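You operate a simulated robot arm through the tools that you are given. There is no shell and no other tool.

You are at the controls of a simulated robot arm. One attempt, no reset.

TASK
Print the number pad on the hand press at the force on the card.
Fine: one stroke; at the end the head is up and the nest is out.

The check looks at the end state, three seconds after you hand in, the way a careful person would. Anything else that was tipped, shoved, dropped, spilled or broken makes it a failure.

THE ROBOT
A 7-joint arm with a three-finger gripper, fixed in place. Base frame: the origin is at the foot of the arm, x ahead of it, y to its left, z up; the work surface is at about z = 0.8. Lengths are in m, angles in degrees, forces in N, time in s.
With the tool pointing down near the work surface it reaches from about 0.12 to 0.88 m from the base axis. Its first joint turns from -166.0 to 166.0 degrees. Payload 2.94 kg.
The tool frame sits at the grasp point between the pads (the TCP): z along the fingers, y along the line on which they close. The tips reach 0.03 m beyond it. The gripper opens to 0.132 m. The gripper's body begins 0.107 m behind the TCP.
Orientation is told as [roll, pitch, yaw] about the base's x, y, z axes, in that order, counted from this pose: with the fingers straight down and closing along the base's y, the tool's x points along the base's -x, its y along +y and its z along -z.

THE INTERFACE
- The arm moves only by the tool move_arm. Its argument "commands" is a list of rows, each an object (a shift or turn left out is 0, a gripper value left out holds the last) with "offset": the shift along the tool's x, y, z in units of 30 mm (1.0 is 30 mm), a list of three; "rot": the turn, a rotation vector about the tool's x, y, z in units of 5 degrees (1.0 is 5 degrees), a list of three; "claw": the finger opening in m, from 0 to 0.132. In form: [{"offset": [x, y, z], "rot": [ax, ay, az], "claw": claw}, ...]. A call has 1 to 20 rows; each row shifts and turns the commanded pose from where the row before left it, along the tool's axes as they then stand. A call with a number of a shift or a turn outside -1 to 1 is refused whole. A row lasts 0.2 s, in which the tool goes at most 0.05 m and 8.6 degrees; a call with a longer step from one row to the next is refused whole, and so is a gripper value outside its range. A pose out of reach is approached as far as the arm can. The call stops where the force on the tool passes 60 N (or 10 N more than at its start, if that is more) or the arm is blocked; 0.2 s more then pass. Each finger halts on what it meets, pressing with about 22 N; the grip force reading is that of the motor and also rises with nothing between the fingers. The clock runs only during rows and for 0.2 s after the last one: add rows that do not move to give the fingers time. The reply holds the time, the measured pose of the TCP, the force on the tool along the base axes, the opening and the grip force, in the units named above and with some noise, with the torque about the TCP (base axes, N m) and any sound that the robot's microphone picked up, and new pictures: "pictures" is both (left out), scene, wrist or none.
- Cameras (640 x 400 px; columns grow to the right, rows downward): "scene" is fixed at [0.2227, 0.6424, 1.6071]; the picture's right is [-0.87, -0.50, 0.00], its down [-0.41, 0.72, -0.56] and it looks along [0.28, -0.48, -0.83] (base axes); focal length 295 px, centre (320, 200). "wrist" rides on the gripper at [0.072, 0.003, -0.144] in the tool frame; the picture's right is [-0.04, 1.00, 0.00], its down [-0.88, -0.04, -0.48] and it looks along [-0.47, -0.02, 0.88] (tool axes); focal length 256 px, centre (320, 200). There is no depth. A picture from a camera that has moved, and an enlarged one, comes with that camera's place and axes in the base frame and with its lens. The place of the scene camera against the robot may be out by one fixed shift of up to 0.012 m in any direction.
- move_column(by): slides the trunk up (or, below 0, down) by that many m; the arm rides with it, the base frame stays. It gives what a move gives, with no picture.
- zoom(camera, box): a new picture of the part [left, top, right, bottom] of that camera's present view, enlarged. It takes no simulated time.
- sign_off(): hands the job in; it is judged then, once.

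Places have to be worked out from the pictures, the camera data and where the tool is seen. Open the gripper and draw the arm clear of the work before you hand the job in, unless the task says otherwise.

The tools are called after "Call:" as a command line: name --argument value ..., lists and objects as JSON in quotes. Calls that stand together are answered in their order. move_arm: Moves the arm, as the interface text tells. Its arguments: {"type":"object","properties":{"commands":{"type":"array"},"pictures":{"type":"string","enum":["both","scene","wrist","none"]}},"required":["commands"]} The other tools are called the same way: move_column (by) slides the trunk up or down; zoom (camera, box) takes an enlarged picture of a part of a camera's view; sign_off () hands the job in.

At the start:

```text
clock: 0.0
ee_pos: [0.6762, 0.0494, 1.1328]
ee_rot: [0.0, 0.0, 0.0]
wrist_force: [0.5, 0.0, -0.4]
ft_torque: [0.03, 0.01, -0.02]
finger_gap: 0.1319
gripper_force: 0.0
trunk travel left (down, up): [-0.25, 0.29]
```

scene: 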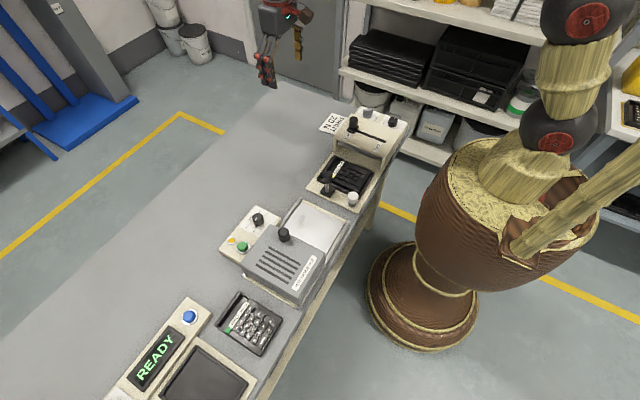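
wrist: 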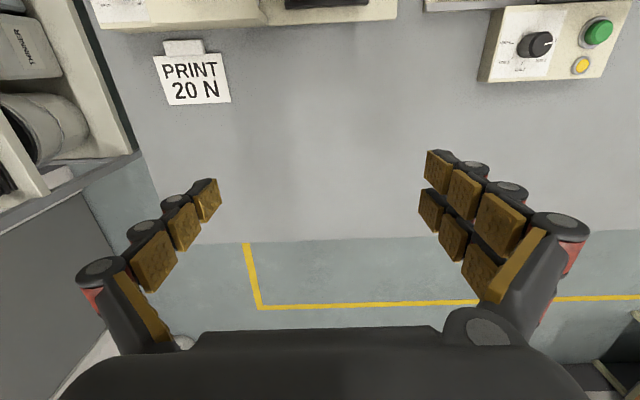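

The card says PRINT 20 N. I'll zoom in on the scene to understand the hand press, the other machines, and the parts.

Call:
zoom --camera "scene" --box '[290, 80, 430, 220]'

Call:
zoom --camera "scene" --box '[210, 180, 370, 320]'

Call:
zoom --camera "scene" --box '[100, 270, 300, 400]'

Call:
zoom --camera "wrist" --box '[60, 0, 640, 120]'

```text
2.86 times, centred on (360, 150) of scene
camera zoom: at [0.2227, 0.6424, 1.6071], right [-0.87, -0.5, 0.0], down [-0.41, 0.72, -0.56], along [0.28, -0.48, -0.83], focal length 844 px, centre (206, 343)
```

zoom: 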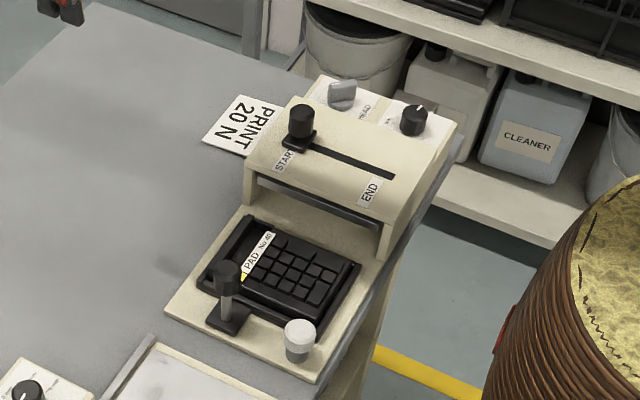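

```text
2.86 times, centred on (290, 250) of scene
camera zoom: at [0.2227, 0.6424, 1.6071], right [-0.87, -0.5, 0.0], down [-0.41, 0.72, -0.56], along [0.28, -0.48, -0.83], focal length 844 px, centre (406, 57)
```

zoom: 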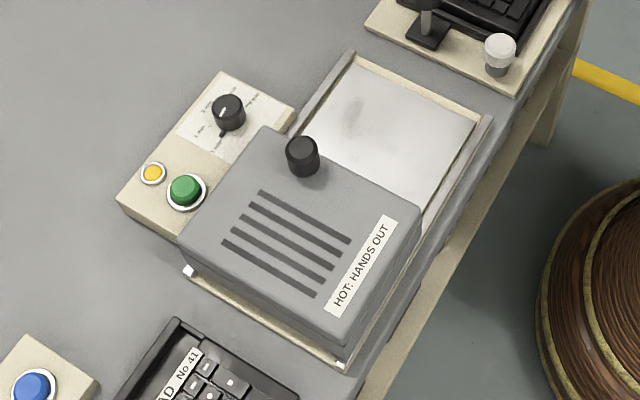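

```text
3.08 times, centred on (200, 335) of scene
camera zoom: at [0.2227, 0.6424, 1.6071], right [-0.87, -0.5, 0.0], down [-0.41, 0.72, -0.56], along [0.28, -0.48, -0.83], focal length 909 px, centre (689, -215)
```

zoom: 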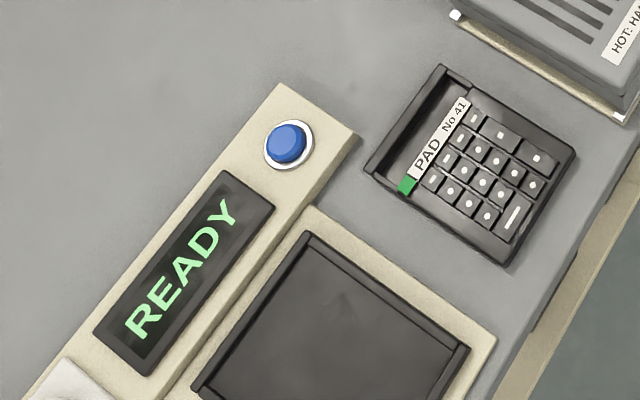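

```text
1.10 times, centred on (350, 60) of wrist
camera zoom: at [0.6045, 0.053, 1.2771], right [0.04, 1.0, 0.0], down [0.88, -0.04, 0.48], along [0.47, -0.02, -0.88], focal length 282 px, centre (287, 354)
```

zoom: 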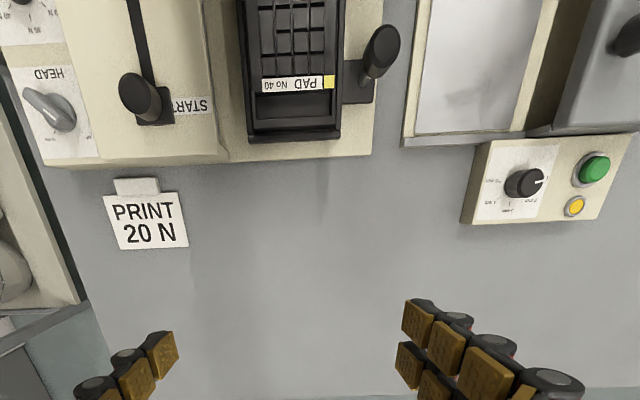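

The press has a nest with a black knob and Pad No 40, a START–END slider on top, a HEAD knob and a second dial. I'll bring the wrist camera back toward the base to see it better, staying high.

Call:
move_arm --commands '[{"offset": [1, -0.3, 0]}, {"offset": [1, -0.3, 0]}, {"offset": [1, -0.3, 0]}, {"offset": [1, -0.3, 0]}, {"offset": [1, -0.3, 0]}, {"offset": [1, -0.3, 0]}, {"offset": [1, -0.3, 0]}, {"offset": [1, -0.3, 0]}, {"offset": [1, 0, 0]}, {"offset": [1, 0, 0]}, {"offset": [0, 0, 0]}]'

```text
clock: 2.4
ee_pos: [0.377, -0.0252, 1.1324]
ee_rot: [0.0, 0.0, 0.1]
wrist_force: [-0.1, -1.3, -0.3]
ft_torque: [0.02, -0.06, 0.0]
finger_gap: 0.1321
gripper_force: 0.1
trunk travel left (down, up): [-0.25, 0.29]
camera wrist: at [0.3043, -0.0213, 1.2752], right [0.04, 1.0, 0.0], down [0.88, -0.04, 0.48], along [0.48, -0.02, -0.88], focal length 256 px, centre (320, 200)
```

scene: 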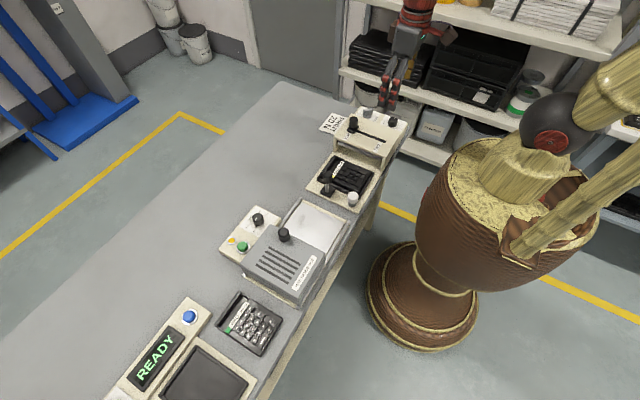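
wrist: 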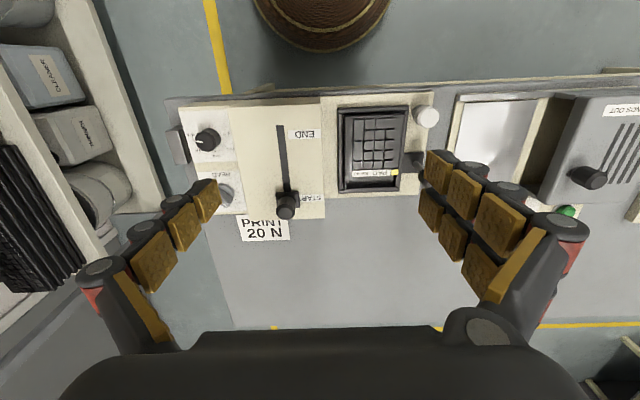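

The wrist camera now sees the whole press. Zooming in on its dials, slider and nest.

Call:
zoom --camera "wrist" --box '[160, 90, 330, 225]'

Call:
zoom --camera "wrist" --box '[310, 90, 480, 225]'

Call:
zoom --camera "wrist" --box '[165, 110, 255, 210]'

```text
2.96 times, centred on (245, 158) of wrist
camera zoom: at [0.3043, -0.0213, 1.2752], right [0.04, 1.0, 0.0], down [0.88, -0.04, 0.48], along [0.48, -0.02, -0.88], focal length 758 px, centre (542, 326)
```

zoom: 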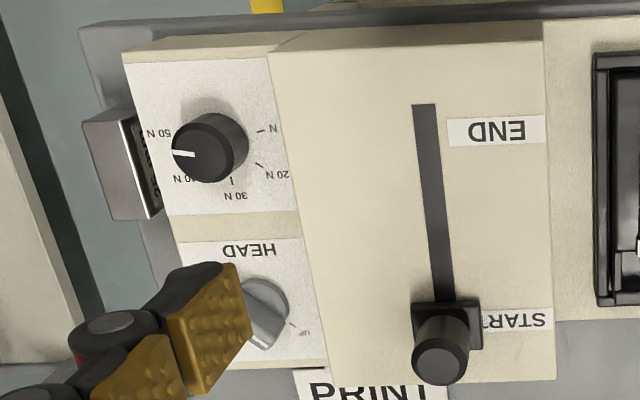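

```text
2.96 times, centred on (395, 158) of wrist
camera zoom: at [0.3043, -0.0213, 1.2752], right [0.04, 1.0, 0.0], down [0.88, -0.04, 0.48], along [0.48, -0.02, -0.88], focal length 758 px, centre (98, 326)
```

zoom: 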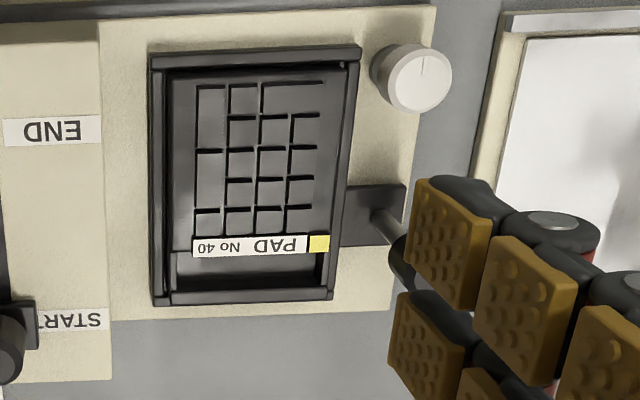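

```text
4.00 times, centred on (210, 160) of wrist
camera zoom: at [0.3043, -0.0213, 1.2752], right [0.04, 1.0, 0.0], down [0.88, -0.04, 0.48], along [0.48, -0.02, -0.88], focal length 1024 px, centre (760, 360)
```

zoom: 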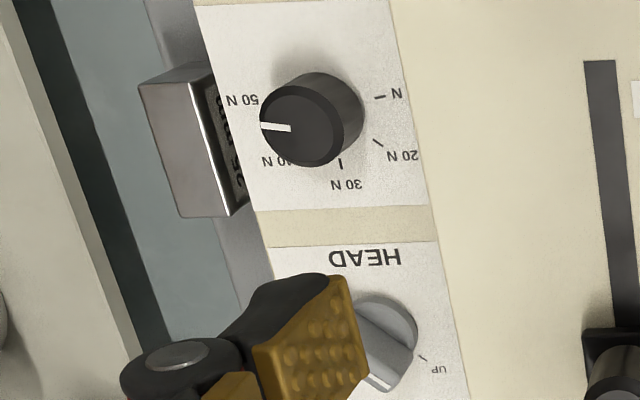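

The force dial now points at 50 N (10/20/30/40/50 scale) and needs turning to 20 N. I'll shift toward -y and partially close the fingers for a clear view of the dial end.

Call:
move_arm --commands '[{"offset": [0.3, -1, 0.5], "claw": 0.06}, {"offset": [0.3, -1, 0.5], "claw": 0.06}, {"offset": [0.3, -1, 0.5], "claw": 0.06}, {"offset": [0.3, -1, 0.5], "claw": 0.06}, {"offset": [0, -0.5, 0], "claw": 0.06}, {"claw": 0.06}]'

```text
clock: 3.8
ee_pos: [0.3417, -0.1564, 1.0739]
ee_rot: [0.0, -0.1, 0.0]
wrist_force: [0.1, 0.4, -0.2]
ft_torque: [0.04, 0.02, -0.04]
finger_gap: 0.0603
gripper_force: 0.1
trunk travel left (down, up): [-0.25, 0.29]
camera wrist: at [0.269, -0.1542, 1.2169], right [0.04, 1.0, 0.0], down [0.88, -0.04, 0.48], along [0.48, -0.02, -0.88], focal length 256 px, centre (320, 200)
```

scene: 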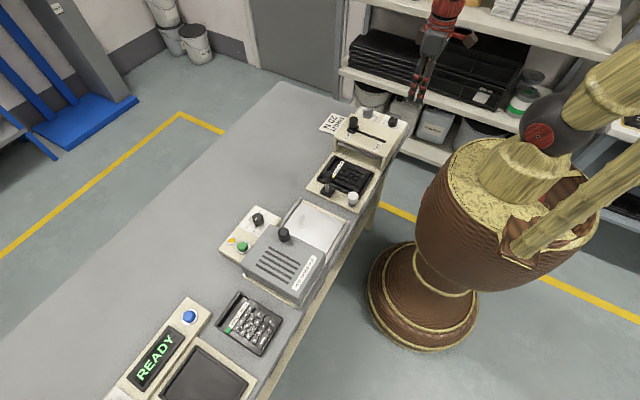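
wrist: 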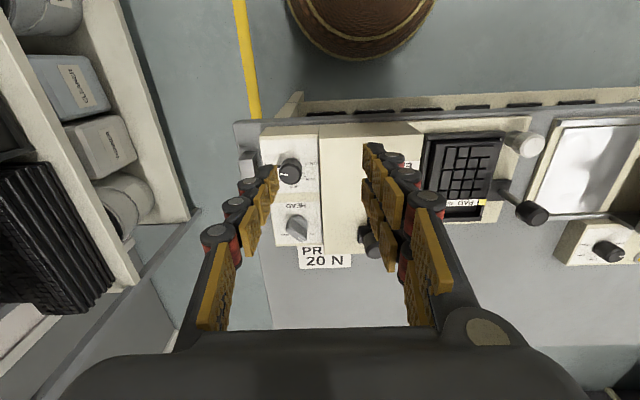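

Call:
zoom --camera "wrist" --box '[225, 110, 355, 275]'

Call:
zoom --camera "wrist" --box '[400, 110, 560, 240]'

Call:
zoom --camera "wrist" --box '[230, 120, 330, 190]'

```text
2.42 times, centred on (290, 192) of wrist
camera zoom: at [0.269, -0.1542, 1.2169], right [0.04, 1.0, 0.0], down [0.88, -0.04, 0.48], along [0.48, -0.02, -0.88], focal length 621 px, centre (393, 218)
```

zoom: 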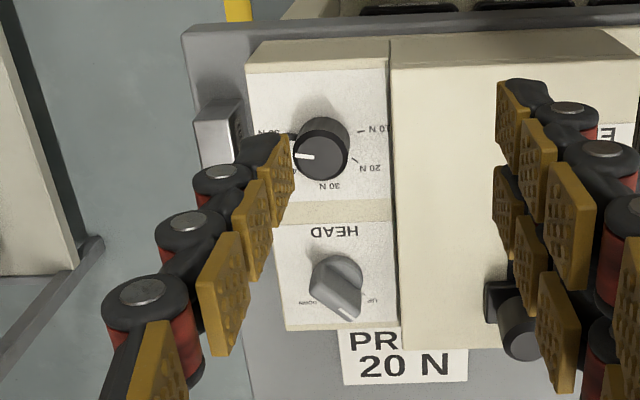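

```text
3.08 times, centred on (480, 175) of wrist
camera zoom: at [0.269, -0.1542, 1.2169], right [0.04, 1.0, 0.0], down [0.88, -0.04, 0.48], along [0.48, -0.02, -0.88], focal length 788 px, centre (-172, 277)
```

zoom: 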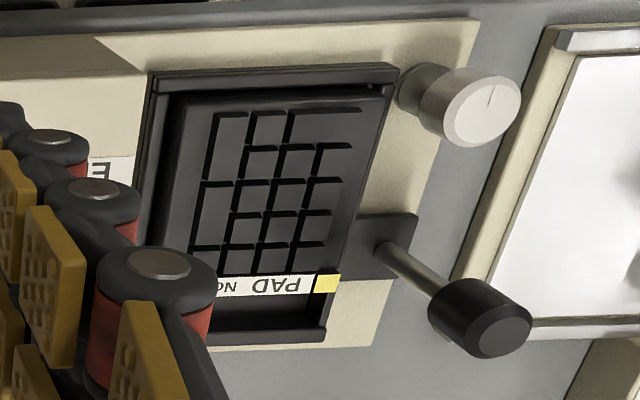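

```text
5.71 times, centred on (280, 155) of wrist
camera zoom: at [0.269, -0.1542, 1.2169], right [0.04, 1.0, 0.0], down [0.88, -0.04, 0.48], along [0.48, -0.02, -0.88], focal length 1463 px, centre (549, 457)
```

zoom: 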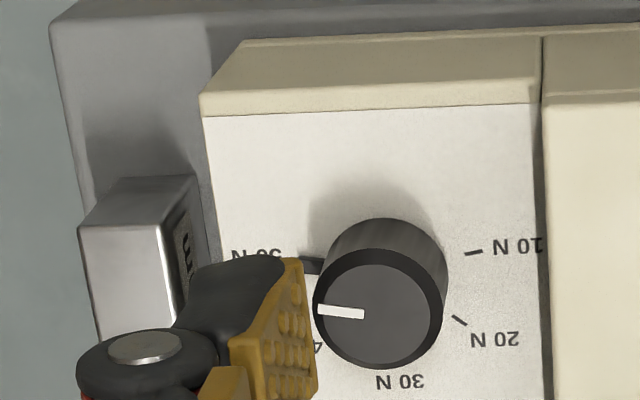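

The dial pointer is near 50 N, the head knob points to UP. I estimate dial top at (0.405,-0.202,0.885), head knob (0.495,-0.20,0.885), slider knob (0.511,-0.083,0.928), nest knob (0.478,0.150,0.907). I'll close the fingers and shift to see the little display and the labels more clearly.

Call:
move_arm --commands '[{"offset": [0, 1, 0.5], "claw": 0.01}, {"offset": [0, 1, 0.5], "claw": 0.01}, {"offset": [0, 0, 0.5], "claw": 0.01}, {"offset": [0, 0, 0], "claw": 0.01}, {"claw": 0.01}]' --pictures "wrist"

```text
clock: 5.0
ee_pos: [0.3397, -0.0984, 1.03]
ee_rot: [0.0, 0.0, -0.1]
wrist_force: [-0.7, 0.6, -0.2]
ft_torque: [0.02, -0.05, 0.02]
finger_gap: 0.0101
gripper_force: 0.0
trunk travel left (down, up): [-0.25, 0.29]
camera wrist: at [0.2687, -0.0955, 1.1728], right [0.04, 1.0, 0.0], down [0.88, -0.04, 0.48], along [0.48, -0.02, -0.88], focal length 256 px, centre (320, 200)
```

wrist: 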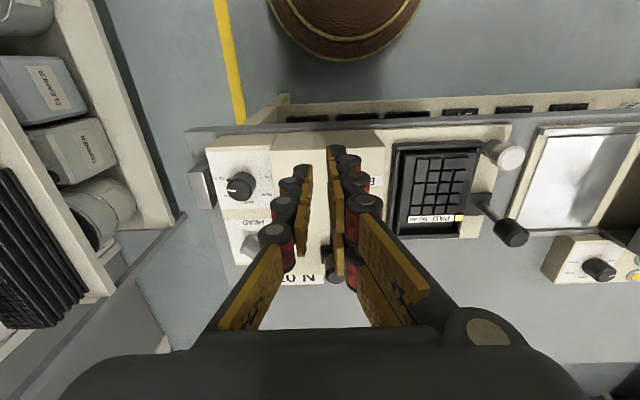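

Call:
zoom --camera "wrist" --box '[180, 130, 300, 270]'

Call:
zoom --camera "wrist" --box '[180, 140, 230, 220]'

Call:
zoom --camera "wrist" --box '[380, 120, 540, 260]'

```text
2.86 times, centred on (240, 200) of wrist
camera zoom: at [0.2687, -0.0955, 1.1728], right [0.04, 1.0, 0.0], down [0.88, -0.04, 0.48], along [0.48, -0.02, -0.88], focal length 731 px, centre (549, 200)
```

zoom: 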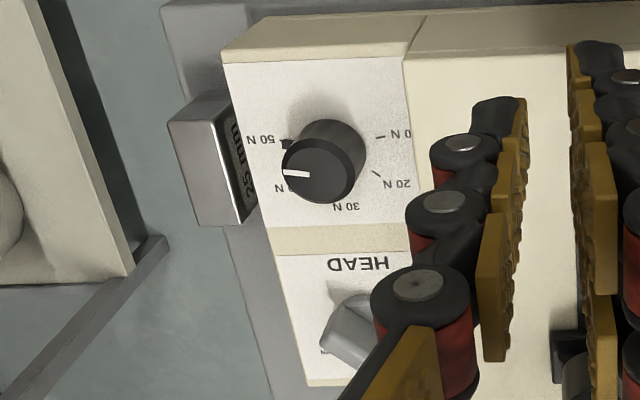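

```text
5.00 times, centred on (205, 180) of wrist
camera zoom: at [0.2687, -0.0955, 1.1728], right [0.04, 1.0, 0.0], down [0.88, -0.04, 0.48], along [0.48, -0.02, -0.88], focal length 1280 px, centre (895, 300)
```

zoom: 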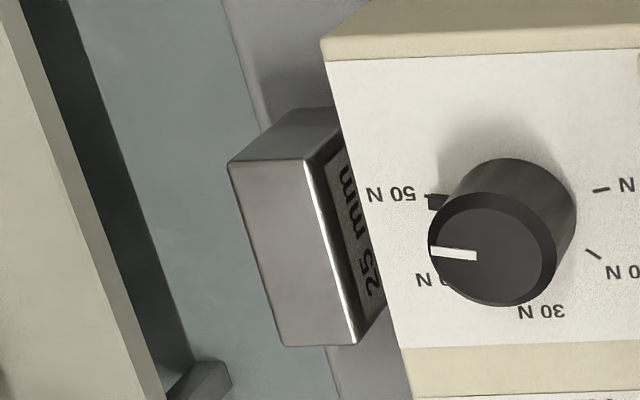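

```text
2.86 times, centred on (460, 190) of wrist
camera zoom: at [0.2687, -0.0955, 1.1728], right [0.04, 1.0, 0.0], down [0.88, -0.04, 0.48], along [0.48, -0.02, -0.88], focal length 731 px, centre (-80, 229)
```

zoom: 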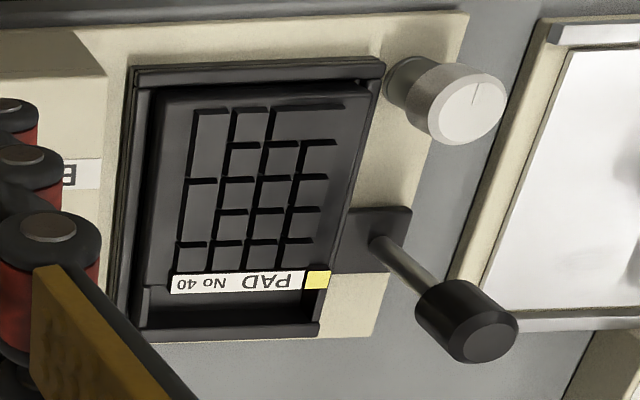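

The metal block by the press is just a loose 25 mm gauge block (keep clear of it). The dial reads 50 N and must turn about 150° counter-clockwise from above to 20 N. I move above the dial, open to 50 mm, and pre-turn the tool to yaw −75°.

Call:
move_arm --commands '[{"offset": [-0.55, -0.87, 0], "claw": 0.05}, {"offset": [-0.55, -0.87, 0], "claw": 0.05}, {"offset": [-0.55, -0.87, 0], "claw": 0.05}, {"offset": [-0.53, -0.85, 0], "claw": 0.05}, {"rot": [0, 0, 1]}, {"rot": [0, 0, 1]}, {"rot": [0, 0, 1]}, {"rot": [0, 0, 1]}, {"rot": [0, 0, 1]}, {"rot": [0, 0, 1]}, {"rot": [0, 0, 1]}, {"rot": [0, 0, 1]}, {"rot": [0, 0, 1]}, {"rot": [0, 0, 1]}, {"rot": [0, 0, 1]}, {"rot": [0, 0, 1]}, {"rot": [0, 0, 1]}, {"rot": [0, 0, 1]}, {"rot": [0, 0, 1]}]'

```text
clock: 9.0
ee_pos: [0.4073, -0.2017, 1.0287]
ee_rot: [0.0, 0.1, -74.9]
wrist_force: [-0.4, 0.0, 0.3]
ft_torque: [0.0, 0.01, 0.01]
finger_gap: 0.0501
gripper_force: 0.1
trunk travel left (down, up): [-0.25, 0.29]
camera wrist: at [0.391, -0.1309, 1.1721], right [0.98, 0.22, 0.0], down [0.19, -0.86, 0.48], along [0.1, -0.46, -0.88], focal length 256 px, centre (320, 200)
```

scene: 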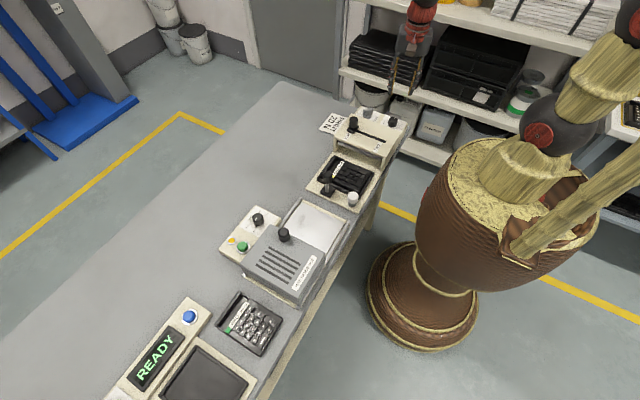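
wrist: 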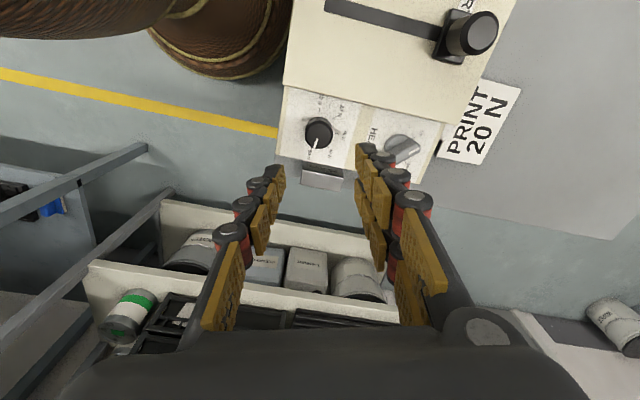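

Call:
zoom --camera "wrist" --box '[275, 85, 445, 195]'

```text
3.64 times, centred on (360, 140) of wrist
camera zoom: at [0.391, -0.1309, 1.1721], right [0.98, 0.22, 0.0], down [0.19, -0.86, 0.48], along [0.1, -0.46, -0.88], focal length 931 px, centre (174, 418)
```

zoom: 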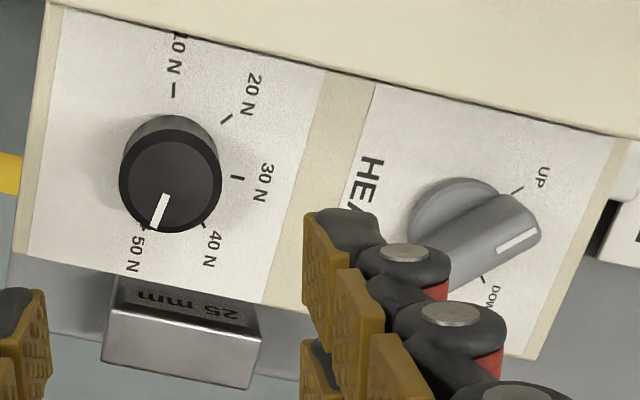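

The dial is directly beneath the TCP and its pointer clearly sits at 50 N; the head knob points at UP. I descend so the tips straddle the dial just above its panel (tips ≈0.868).

Call:
move_arm --commands '[{"offset": [0, -0.06, 1]}, {"offset": [0, 0, 1]}, {"offset": [0, 0, 1]}, {"offset": [0, 0, 0.8]}, {"offset": [0, 0, 0.5]}, {"offset": [0, 0, 0]}]'

```text
clock: 10.4
ee_pos: [0.4053, -0.2025, 0.9015]
ee_rot: [0.0, 0.1, -74.9]
wrist_force: [0.6, 0.5, 0.0]
ft_torque: [0.01, 0.01, -0.01]
finger_gap: 0.05
gripper_force: 0.0
trunk travel left (down, up): [-0.25, 0.29]
camera wrist: at [0.3896, -0.1315, 1.0444], right [0.98, 0.22, 0.0], down [0.19, -0.86, 0.48], along [0.1, -0.46, -0.88], focal length 256 px, centre (320, 200)
```

scene: 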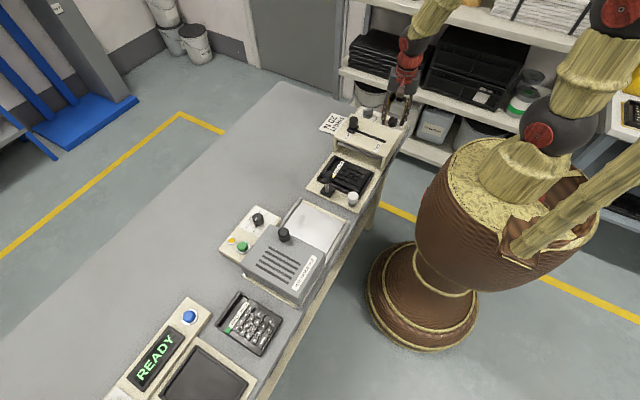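
wrist: 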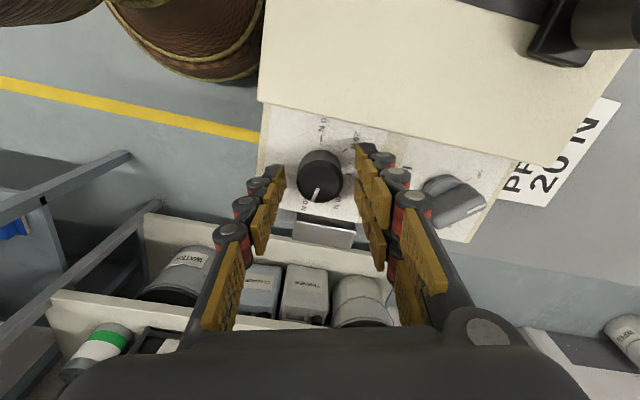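

The dial sits between the fingers with clearance. I lower 3 mm more and close onto it.

Call:
move_arm --commands '[{"offset": [0, 0, 0.1]}, {"claw": 0.02}, {"claw": 0.02}, {"claw": 0.02}, {"claw": 0.02}]' --pictures "wrist"

```text
clock: 11.6
ee_pos: [0.4045, -0.2023, 0.8979]
ee_rot: [0.0, 0.0, -74.8]
wrist_force: [4.5, 3.2, -0.1]
ft_torque: [0.1, -0.06, -0.03]
finger_gap: 0.0311
gripper_force: 41.4
trunk travel left (down, up): [-0.25, 0.29]
camera wrist: at [0.3894, -0.1316, 1.0408], right [0.98, 0.22, 0.0], down [0.19, -0.86, 0.48], along [0.1, -0.46, -0.88], focal length 256 px, centre (320, 200)
```

wrist: 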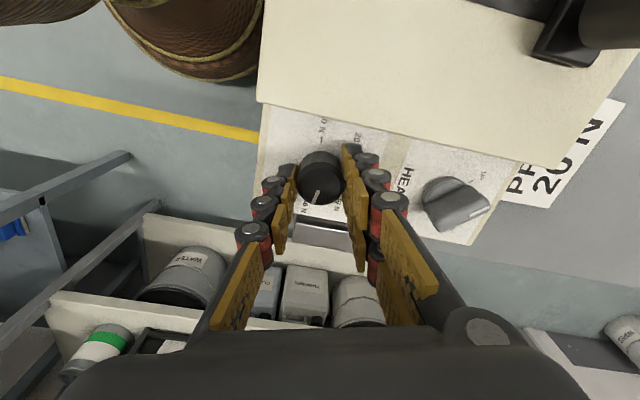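

Gripped the dial (31 mm). Now turning counter-clockwise (tool −z) by 100° first.

Call:
move_arm --commands '[{"rot": [0, 0, -1]}, {"rot": [0, 0, -1]}, {"rot": [0, 0, -1]}, {"rot": [0, 0, -1]}, {"rot": [0, 0, -1]}, {"rot": [0, 0, -1]}, {"rot": [0, 0, -1]}, {"rot": [0, 0, -1]}, {"rot": [0, 0, -1]}, {"rot": [0, 0, -1]}, {"rot": [0, 0, -1]}, {"rot": [0, 0, -1]}, {"rot": [0, 0, -1]}, {"rot": [0, 0, -1]}, {"rot": [0, 0, -1]}, {"rot": [0, 0, -1]}, {"rot": [0, 0, -1]}, {"rot": [0, 0, -1]}, {"rot": [0, 0, -1]}, {"rot": [0, 0, -1]}]' --pictures "wrist"

```text
clock: 15.8
ee_pos: [0.4047, -0.2025, 0.898]
ee_rot: [-0.1, 0.0, 25.2]
wrist_force: [22.5, -1.7, 14.2]
ft_torque: [0.1, -1.34, -0.01]
finger_gap: 0.0308
gripper_force: 44.6
trunk travel left (down, up): [-0.25, 0.29]
camera wrist: at [0.3388, -0.2294, 1.0407], right [-0.39, 0.92, 0.0], down [0.81, 0.34, 0.48], along [0.44, 0.18, -0.88], focal length 256 px, centre (320, 200)
```

wrist: 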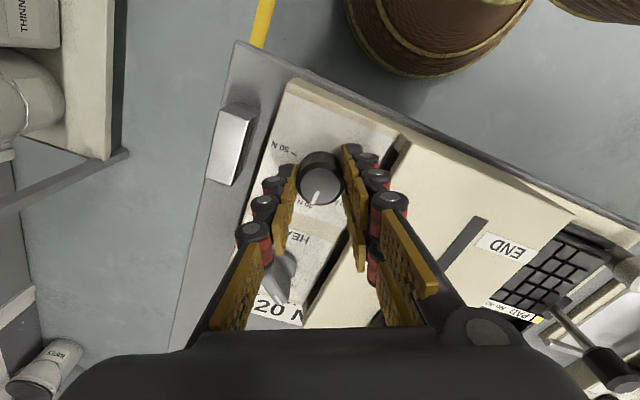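

Call:
zoom --camera "wrist" --box '[260, 130, 380, 230]'

```text
4.00 times, centred on (320, 180) of wrist
camera zoom: at [0.3388, -0.2294, 1.0407], right [-0.39, 0.92, 0.0], down [0.81, 0.34, 0.48], along [0.44, 0.18, -0.88], focal length 1024 px, centre (320, 280)
```

zoom: 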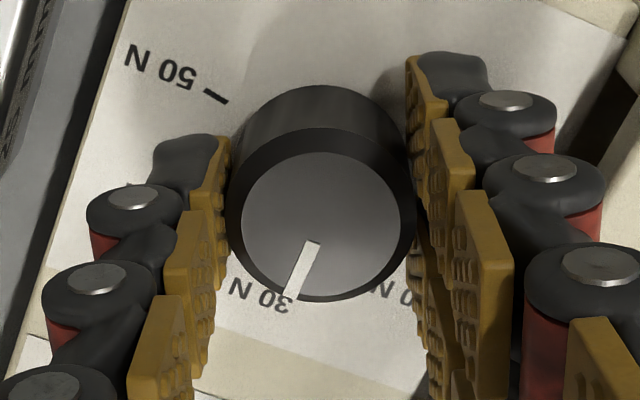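

The dial followed: it now points at 30 N. There's some side load, so I'll release, recentre about 1 mm, and regrip before the last 50°.

Call:
move_arm --commands '[{"claw": 0.045}, {"claw": 0.045}, {"claw": 0.045}]' --pictures "wrist"

Call:
zoom --camera "wrist" --box '[260, 130, 380, 230]'

```text
clock: 16.6
ee_pos: [0.4025, -0.2013, 0.898]
ee_rot: [0.0, 0.2, 25.1]
wrist_force: [-0.5, 0.5, -0.2]
ft_torque: [-0.01, 0.04, -0.01]
finger_gap: 0.0446
gripper_force: 0.0
trunk travel left (down, up): [-0.25, 0.29]
camera wrist: at [0.3367, -0.2289, 1.0403], right [-0.38, 0.92, 0.0], down [0.81, 0.34, 0.47], along [0.44, 0.18, -0.88], focal length 256 px, centre (320, 200)
```

wrist: 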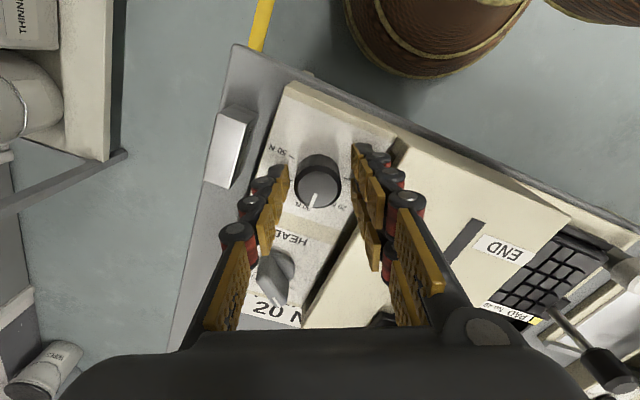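

```text
4.00 times, centred on (320, 180) of wrist
camera zoom: at [0.3367, -0.2289, 1.0403], right [-0.38, 0.92, 0.0], down [0.81, 0.34, 0.47], along [0.44, 0.18, -0.88], focal length 1024 px, centre (320, 280)
```

zoom: 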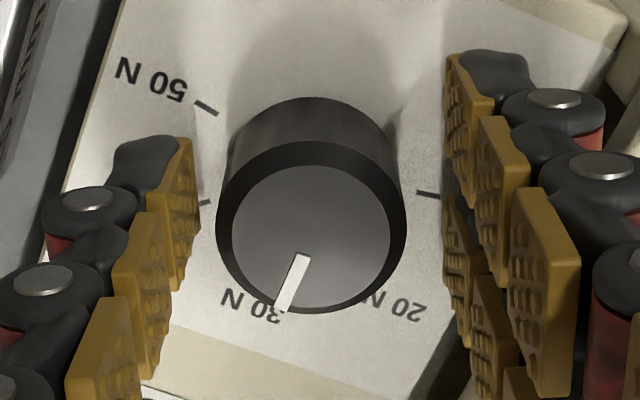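

Now free of load; the dial still reads 30 N. I recentre by 2.5 mm in +x, regrip and turn the final 50°.

Call:
move_arm --commands '[{"offset": [-0.076, -0.035, 0], "claw": 0.045}, {"claw": 0.02}, {"claw": 0.02}, {"claw": 0.02}, {"rot": [0, 0, -1]}, {"rot": [0, 0, -1]}, {"rot": [0, 0, -1]}, {"rot": [0, 0, -1]}, {"rot": [0, 0, -1]}, {"rot": [0, 0, -1]}, {"rot": [0, 0, -1]}, {"rot": [0, 0, -1]}, {"rot": [0, 0, -1]}, {"rot": [0, 0, -1]}, {"rot": [0, 0, 0]}]' --pictures "wrist"

Call:
zoom --camera "wrist" --box '[260, 130, 380, 230]'

```text
clock: 19.8
ee_pos: [0.4061, -0.1996, 0.8972]
ee_rot: [0.1, -0.1, 75.2]
wrist_force: [-7.8, 13.3, 21.6]
ft_torque: [0.47, 0.21, -0.03]
finger_gap: 0.0311
gripper_force: 44.9
trunk travel left (down, up): [-0.25, 0.29]
camera wrist: at [0.3842, -0.2695, 1.0405], right [-0.95, 0.3, 0.0], down [0.26, 0.84, 0.48], along [0.14, 0.45, -0.88], focal length 256 px, centre (320, 200)
```

wrist: 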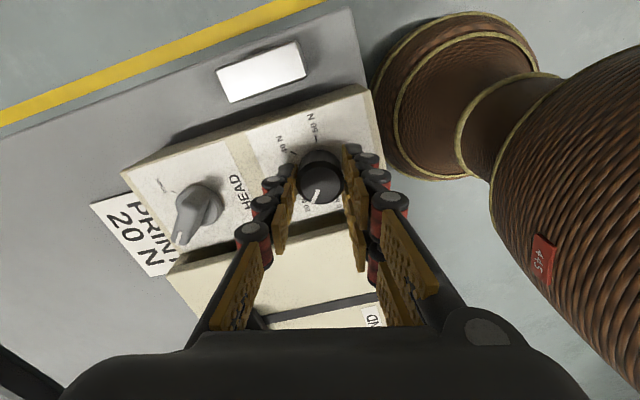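

```text
4.00 times, centred on (320, 180) of wrist
camera zoom: at [0.3842, -0.2695, 1.0405], right [-0.95, 0.3, 0.0], down [0.26, 0.84, 0.48], along [0.14, 0.45, -0.88], focal length 1024 px, centre (320, 280)
```

zoom: 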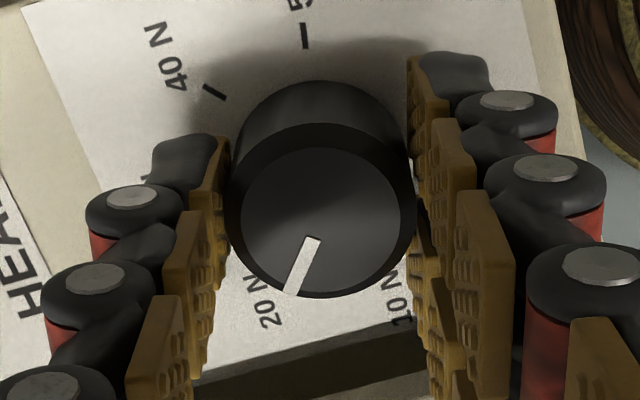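

The pointer is at the 20 N label. I release, lift, and inspect the dial from directly above to confirm the pointer against the tick.

Call:
move_arm --commands '[{"claw": 0.05}, {"claw": 0.05}, {"offset": [0, 0, -1]}, {"offset": [0, 0, -1]}, {"offset": [0, 0, -1]}, {"offset": [0, 0, -1]}, {"offset": [0, 0, 0]}]' --pictures "wrist"

Call:
zoom --camera "wrist" --box '[250, 80, 390, 200]'

```text
clock: 21.4
ee_pos: [0.4081, -0.2038, 1.0186]
ee_rot: [-0.1, 0.0, 75.0]
wrist_force: [0.4, -0.2, 0.2]
ft_torque: [-0.05, 0.01, 0.02]
finger_gap: 0.05
gripper_force: 0.0
trunk travel left (down, up): [-0.25, 0.29]
camera wrist: at [0.3861, -0.2732, 1.1616], right [-0.95, 0.3, 0.0], down [0.26, 0.84, 0.48], along [0.14, 0.45, -0.88], focal length 256 px, centre (320, 200)
```

wrist: 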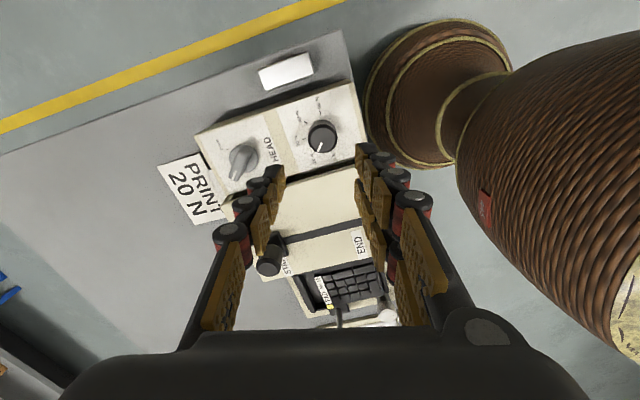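

```text
3.33 times, centred on (320, 140) of wrist
camera zoom: at [0.3861, -0.2732, 1.1616], right [-0.95, 0.3, 0.0], down [0.26, 0.84, 0.48], along [0.14, 0.45, -0.88], focal length 853 px, centre (320, 400)
```

zoom: 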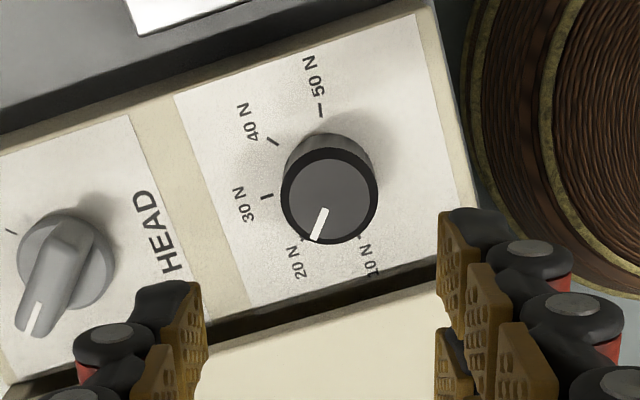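

Call:
zoom --camera "wrist" --box '[295, 105, 355, 165]'

```text
6.67 times, centred on (325, 135) of wrist
camera zoom: at [0.3861, -0.2732, 1.1616], right [-0.95, 0.3, 0.0], down [0.26, 0.84, 0.48], along [0.14, 0.45, -0.88], focal length 1707 px, centre (287, 633)
```

zoom: 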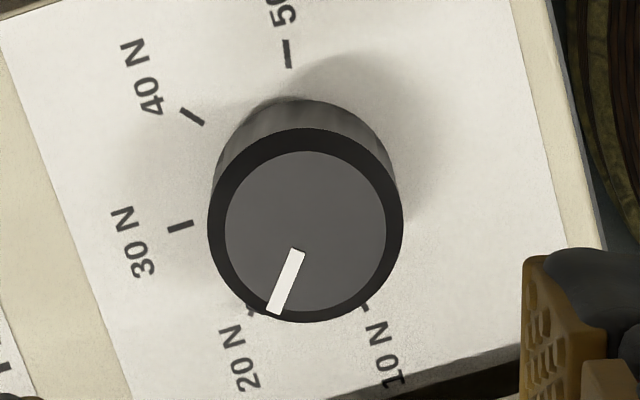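

Geometry from the zoom puts the pointer at about 50–52°, with the 20 N tick at 50°, so the force is set. Next I'll bring the tool (yaw 90°, fingers closing along x) over the nest knob at (0.478, 0.150).

Call:
move_arm --commands '[{"rot": [0, 0, -1]}, {"rot": [0, 0, -1]}, {"rot": [0, 0, -1]}, {"offset": [-0.98, -0.195, 0]}, {"offset": [-0.98, -0.195, 0]}, {"offset": [-0.98, -0.195, 0]}, {"offset": [-0.98, -0.195, 0]}, {"offset": [-0.98, -0.195, 0]}, {"offset": [-0.98, -0.195, 0]}, {"offset": [-0.98, -0.195, 0]}, {"offset": [-0.98, -0.195, 0]}, {"offset": [-0.98, -0.195, 0]}, {"offset": [-0.98, -0.195, 0]}, {"offset": [-0.98, -0.195, 0]}, {"offset": [-0.98, -0.195, 0]}, {"offset": [0, 0, 0]}]'

```text
clock: 24.8
ee_pos: [0.4763, 0.1523, 1.0178]
ee_rot: [0.1, 0.0, 90.1]
wrist_force: [0.2, 0.1, -0.2]
ft_torque: [0.0, 0.0, -0.02]
finger_gap: 0.0498
gripper_force: 0.0
trunk travel left (down, up): [-0.25, 0.29]
camera wrist: at [0.4739, 0.0792, 1.161], right [-1.0, 0.04, 0.0], down [0.04, 0.88, 0.48], along [0.02, 0.47, -0.88], focal length 256 px, centre (320, 200)
```

scene: 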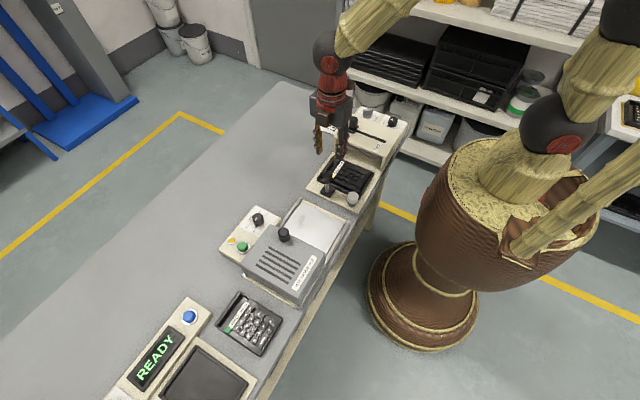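
wrist: 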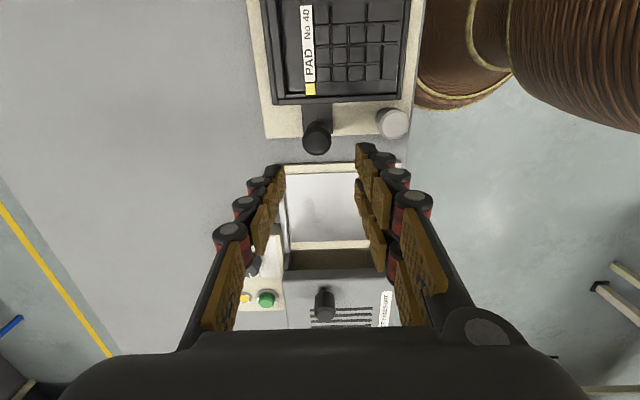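

Call:
zoom --camera "wrist" --box '[250, 80, 420, 190]'

```text
3.64 times, centred on (335, 135) of wrist
camera zoom: at [0.4739, 0.0792, 1.161], right [-1.0, 0.04, 0.0], down [0.04, 0.88, 0.48], along [0.02, 0.47, -0.88], focal length 931 px, centre (266, 436)
```

zoom: 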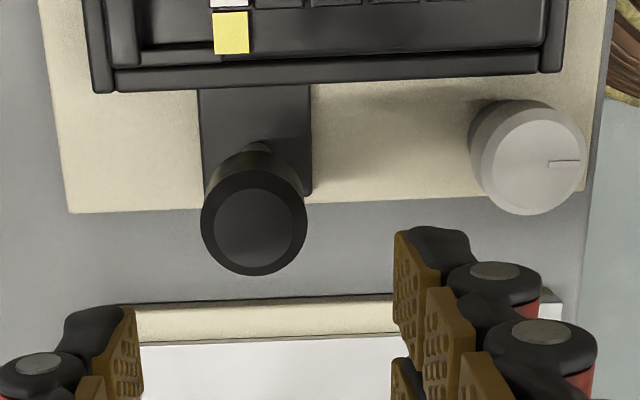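

Nest knob top is at about (0.480, 0.150, 0.907), ~29 mm across; the white cap at (0.386, 0.149) stays well clear of the fingers. I align, descend, and grip.

Call:
move_arm --commands '[{"offset": [0.067, -0.117, 0], "claw": 0.055}, {"offset": [0, 0, 1]}, {"offset": [0, 0, 1]}, {"offset": [0, 0, 1]}, {"offset": [0, 0, 0.6]}, {"offset": [0, 0, 0.4]}, {"offset": [0, 0, 0]}, {"claw": 0.015}, {"claw": 0.015}, {"claw": 0.015}, {"claw": 0.015}]' --pictures "wrist"

```text
clock: 27.2
ee_pos: [0.4794, 0.1484, 0.898]
ee_rot: [0.2, 0.1, 90.1]
wrist_force: [-11.6, 0.4, 1.0]
ft_torque: [0.04, 0.24, 0.18]
finger_gap: 0.0285
gripper_force: 36.9
trunk travel left (down, up): [-0.25, 0.29]
camera wrist: at [0.4776, 0.0767, 1.0413], right [-1.0, 0.04, 0.0], down [0.04, 0.88, 0.47], along [0.02, 0.47, -0.88], focal length 256 px, centre (320, 200)
```

wrist: 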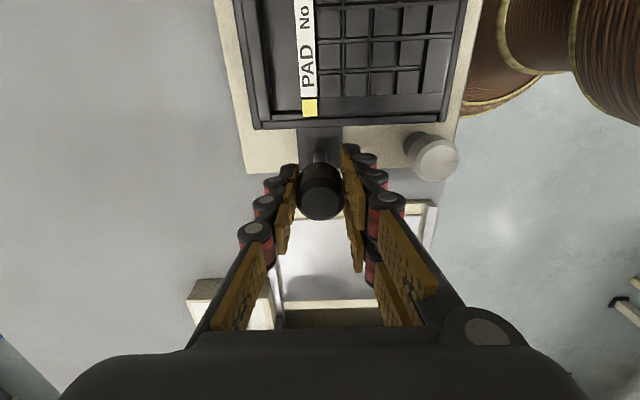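

Gripped the knob with a slight x preload; I shift 1 mm to relax and slide the nest inward (−y) slowly, checking force.

Call:
move_arm --commands '[{"offset": [0, 0.035, 0]}, {"offset": [0.3, 0, 0]}, {"offset": [0.4, 0, 0]}, {"offset": [0.4, 0, 0]}, {"offset": [0.4, 0, 0]}, {"offset": [0.4, 0, 0]}]' --pictures "both"

```text
clock: 28.6
ee_pos: [0.4795, 0.0924, 0.8977]
ee_rot: [0.0, 0.0, 89.9]
wrist_force: [4.9, -0.5, -13.6]
ft_torque: [0.46, -0.08, 0.03]
finger_gap: 0.0284
gripper_force: 45.1
trunk travel left (down, up): [-0.25, 0.29]
camera wrist: at [0.4772, 0.02, 1.0412], right [-1.0, 0.04, 0.0], down [0.04, 0.88, 0.48], along [0.02, 0.48, -0.88], focal length 256 px, centre (320, 200)
```

scene: 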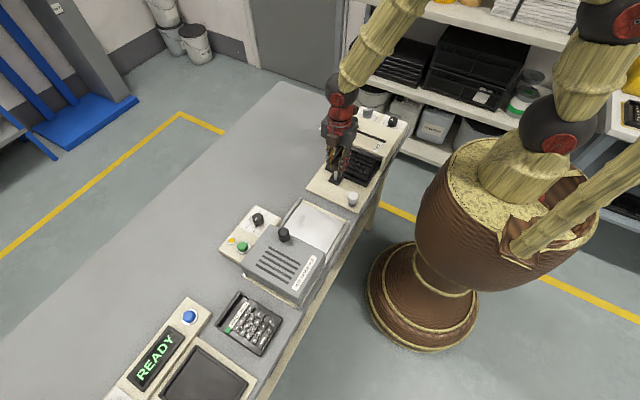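
wrist: 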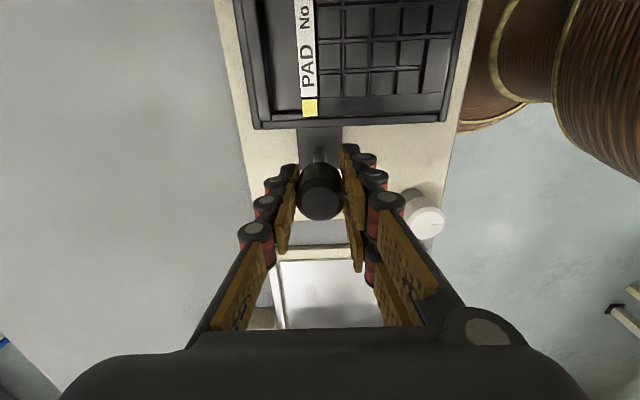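

The nest slides freely with the pad aboard. Continuing inward in 12 mm steps.

Call:
move_arm --commands '[{"offset": [0.4, 0, 0]}, {"offset": [0.4, 0, 0]}, {"offset": [0.4, 0, 0]}, {"offset": [0.4, 0, 0]}, {"offset": [0.3, 0, 0]}]' --pictures "both"

```text
clock: 29.8
ee_pos: [0.4801, 0.0354, 0.8982]
ee_rot: [-0.1, -0.1, 90.0]
wrist_force: [1.4, 0.4, 9.8]
ft_torque: [0.38, 0.16, 0.04]
finger_gap: 0.0281
gripper_force: 45.0
trunk travel left (down, up): [-0.25, 0.29]
camera wrist: at [0.4771, -0.037, 1.0412], right [-1.0, 0.04, 0.0], down [0.04, 0.88, 0.48], along [0.02, 0.48, -0.88], focal length 256 px, centre (320, 200)
```

scene: 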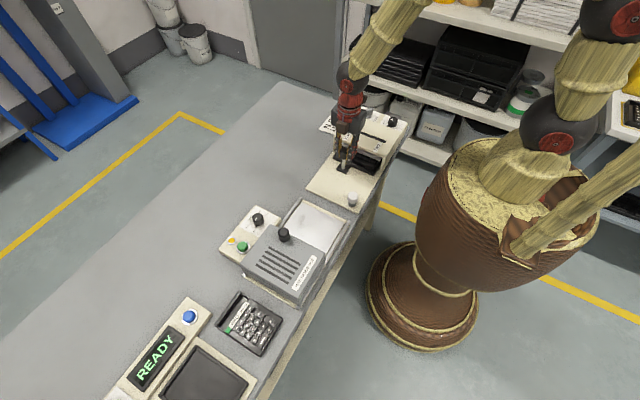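
wrist: 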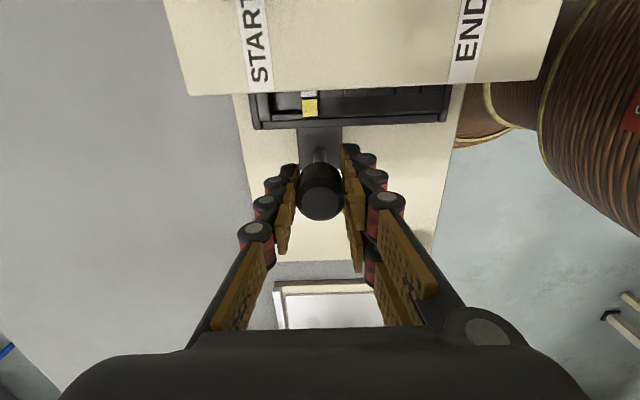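

Nest is going under the head. I continue in small 6 mm steps until it meets its stop.

Call:
move_arm --commands '[{"offset": [0.2, 0, 0]}, {"offset": [0.2, 0, 0]}, {"offset": [0.2, 0, 0]}, {"offset": [0.2, 0, 0]}, {"offset": [0, 0, 0]}]' --pictures "wrist"

```text
clock: 31.0
ee_pos: [0.4798, 0.0096, 0.8968]
ee_rot: [-0.1, 0.0, 90.0]
wrist_force: [2.9, 0.5, 12.3]
ft_torque: [0.01, -0.08, 0.04]
finger_gap: 0.0282
gripper_force: 45.4
trunk travel left (down, up): [-0.25, 0.29]
camera wrist: at [0.4771, -0.062, 1.0411], right [-1.0, 0.04, 0.0], down [0.04, 0.88, 0.48], along [0.02, 0.48, -0.88], focal length 256 px, centre (320, 200)
```

wrist: 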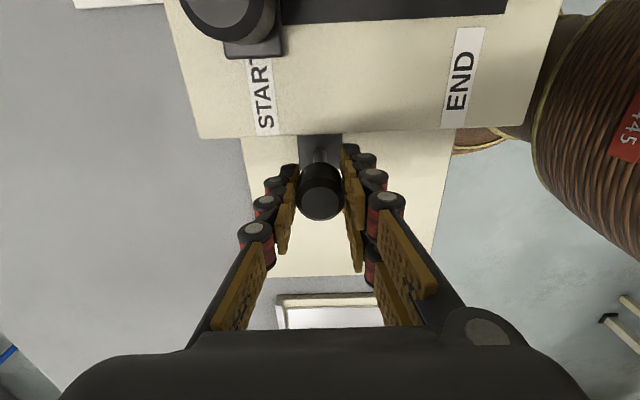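

No stop yet at y=0.0096; the nest is fully under the head's front edge. Creeping on in 3 mm steps.

Call:
move_arm --commands '[{"offset": [0.1, 0, 0]}, {"offset": [0.1, 0, 0]}, {"offset": [0.1, 0, 0]}, {"offset": [0.1, 0, 0]}]' --pictures "wrist"

```text
clock: 32.0
ee_pos: [0.4805, -0.0005, 0.8981]
ee_rot: [-0.1, 0.0, 90.0]
wrist_force: [-2.2, 2.0, 26.8]
ft_torque: [0.14, 0.22, -0.07]
finger_gap: 0.0283
gripper_force: 45.3
trunk travel left (down, up): [-0.25, 0.29]
camera wrist: at [0.477, -0.0729, 1.041], right [-1.0, 0.04, 0.0], down [0.04, 0.88, 0.48], along [0.02, 0.48, -0.88], focal length 256 px, centre (320, 200)
```

wrist: 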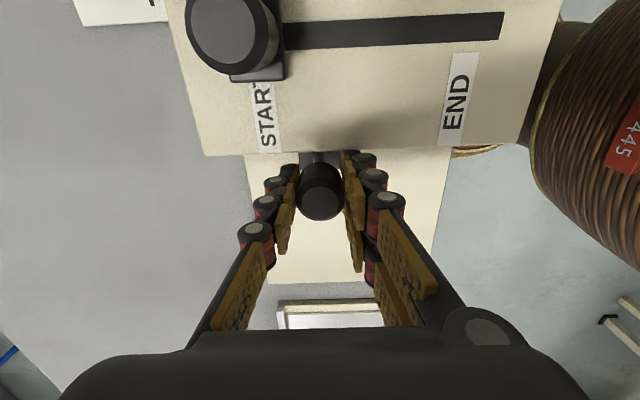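

A vertical preload (27 N) has built up from slight tilt; I release and regrip the knob to relax, then continue creeping.

Call:
move_arm --commands '[{"claw": 0.045}, {"claw": 0.045}, {"claw": 0.045}]' --pictures "none"

Call:
move_arm --commands '[{"claw": 0.015}, {"claw": 0.015}, {"claw": 0.015}, {"offset": [0.1, 0, 0]}, {"offset": [0.1, 0, 0]}, {"offset": [0, 0, 0]}]' --pictures "wrist"

```text
clock: 32.8
ee_pos: [0.4805, -0.0005, 0.8963]
ee_rot: [0.0, 0.0, 90.0]
wrist_force: [-0.9, 2.6, -0.2]
ft_torque: [0.06, 0.0, -0.07]
finger_gap: 0.0457
gripper_force: 0.9
trunk travel left (down, up): [-0.25, 0.29]
```

```text
clock: 34.1
ee_pos: [0.4806, -0.0001, 0.8969]
ee_rot: [0.1, -0.1, 89.7]
wrist_force: [4.4, 55.5, -5.7]
ft_torque: [2.48, -0.31, -0.79]
finger_gap: 0.0284
gripper_force: 45.3
trunk travel left (down, up): [-0.25, 0.29]
stopped in row 6: the force on the tool passed its limit at 64 N (the readings are from after the stop); the commanded pose is now the measured one
camera wrist: at [0.4769, -0.0734, 1.0397], right [-1.0, 0.05, 0.0], down [0.04, 0.88, 0.48], along [0.02, 0.48, -0.88], focal length 256 px, centre (320, 200)
```

wrist: 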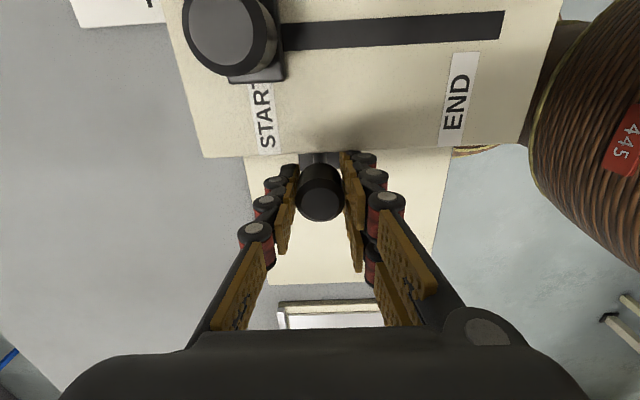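

The nest has hit its inner stop (knob y≈0.0, load line at nest height). I release the knob and lift off to check.

Call:
move_arm --commands '[{"offset": [-0.04, 0, 0]}, {"claw": 0.05}, {"claw": 0.05}, {"claw": 0.05}, {"offset": [0, 0, -0.5]}, {"offset": [0, 0, -1]}, {"offset": [0, 0, -1]}, {"offset": [-1, 0, -1]}, {"offset": [-1, 0, -1]}, {"offset": [0, 0, 0]}]' --pictures "both"

```text
clock: 34.7
ee_pos: [0.4848, -0.0019, 0.897]
ee_rot: [-0.2, -0.1, 89.7]
wrist_force: [13.8, 44.5, -9.1]
ft_torque: [0.8, 0.12, -0.69]
finger_gap: 0.0406
gripper_force: 0.2
trunk travel left (down, up): [-0.25, 0.29]
stopped in row 2: the force on the tool passed its limit at 67 N (the readings are from after the stop); the commanded pose is now the measured one
camera wrist: at [0.4806, -0.0736, 1.04], right [-1.0, 0.05, 0.0], down [0.04, 0.88, 0.48], along [0.03, 0.48, -0.88], focal length 256 px, centre (320, 200)
```

scene: 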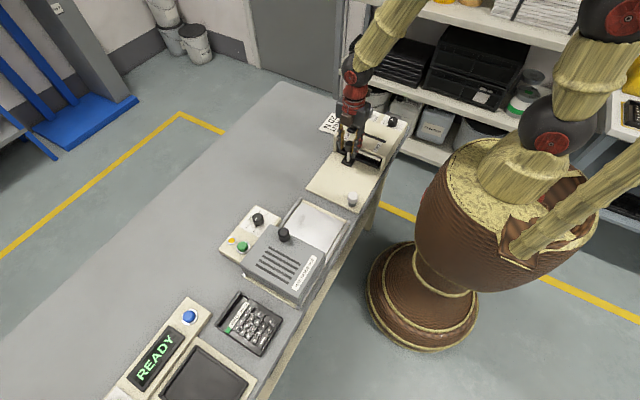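
wrist: 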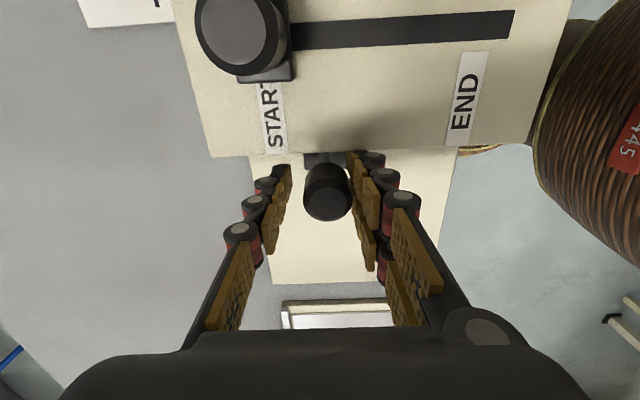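

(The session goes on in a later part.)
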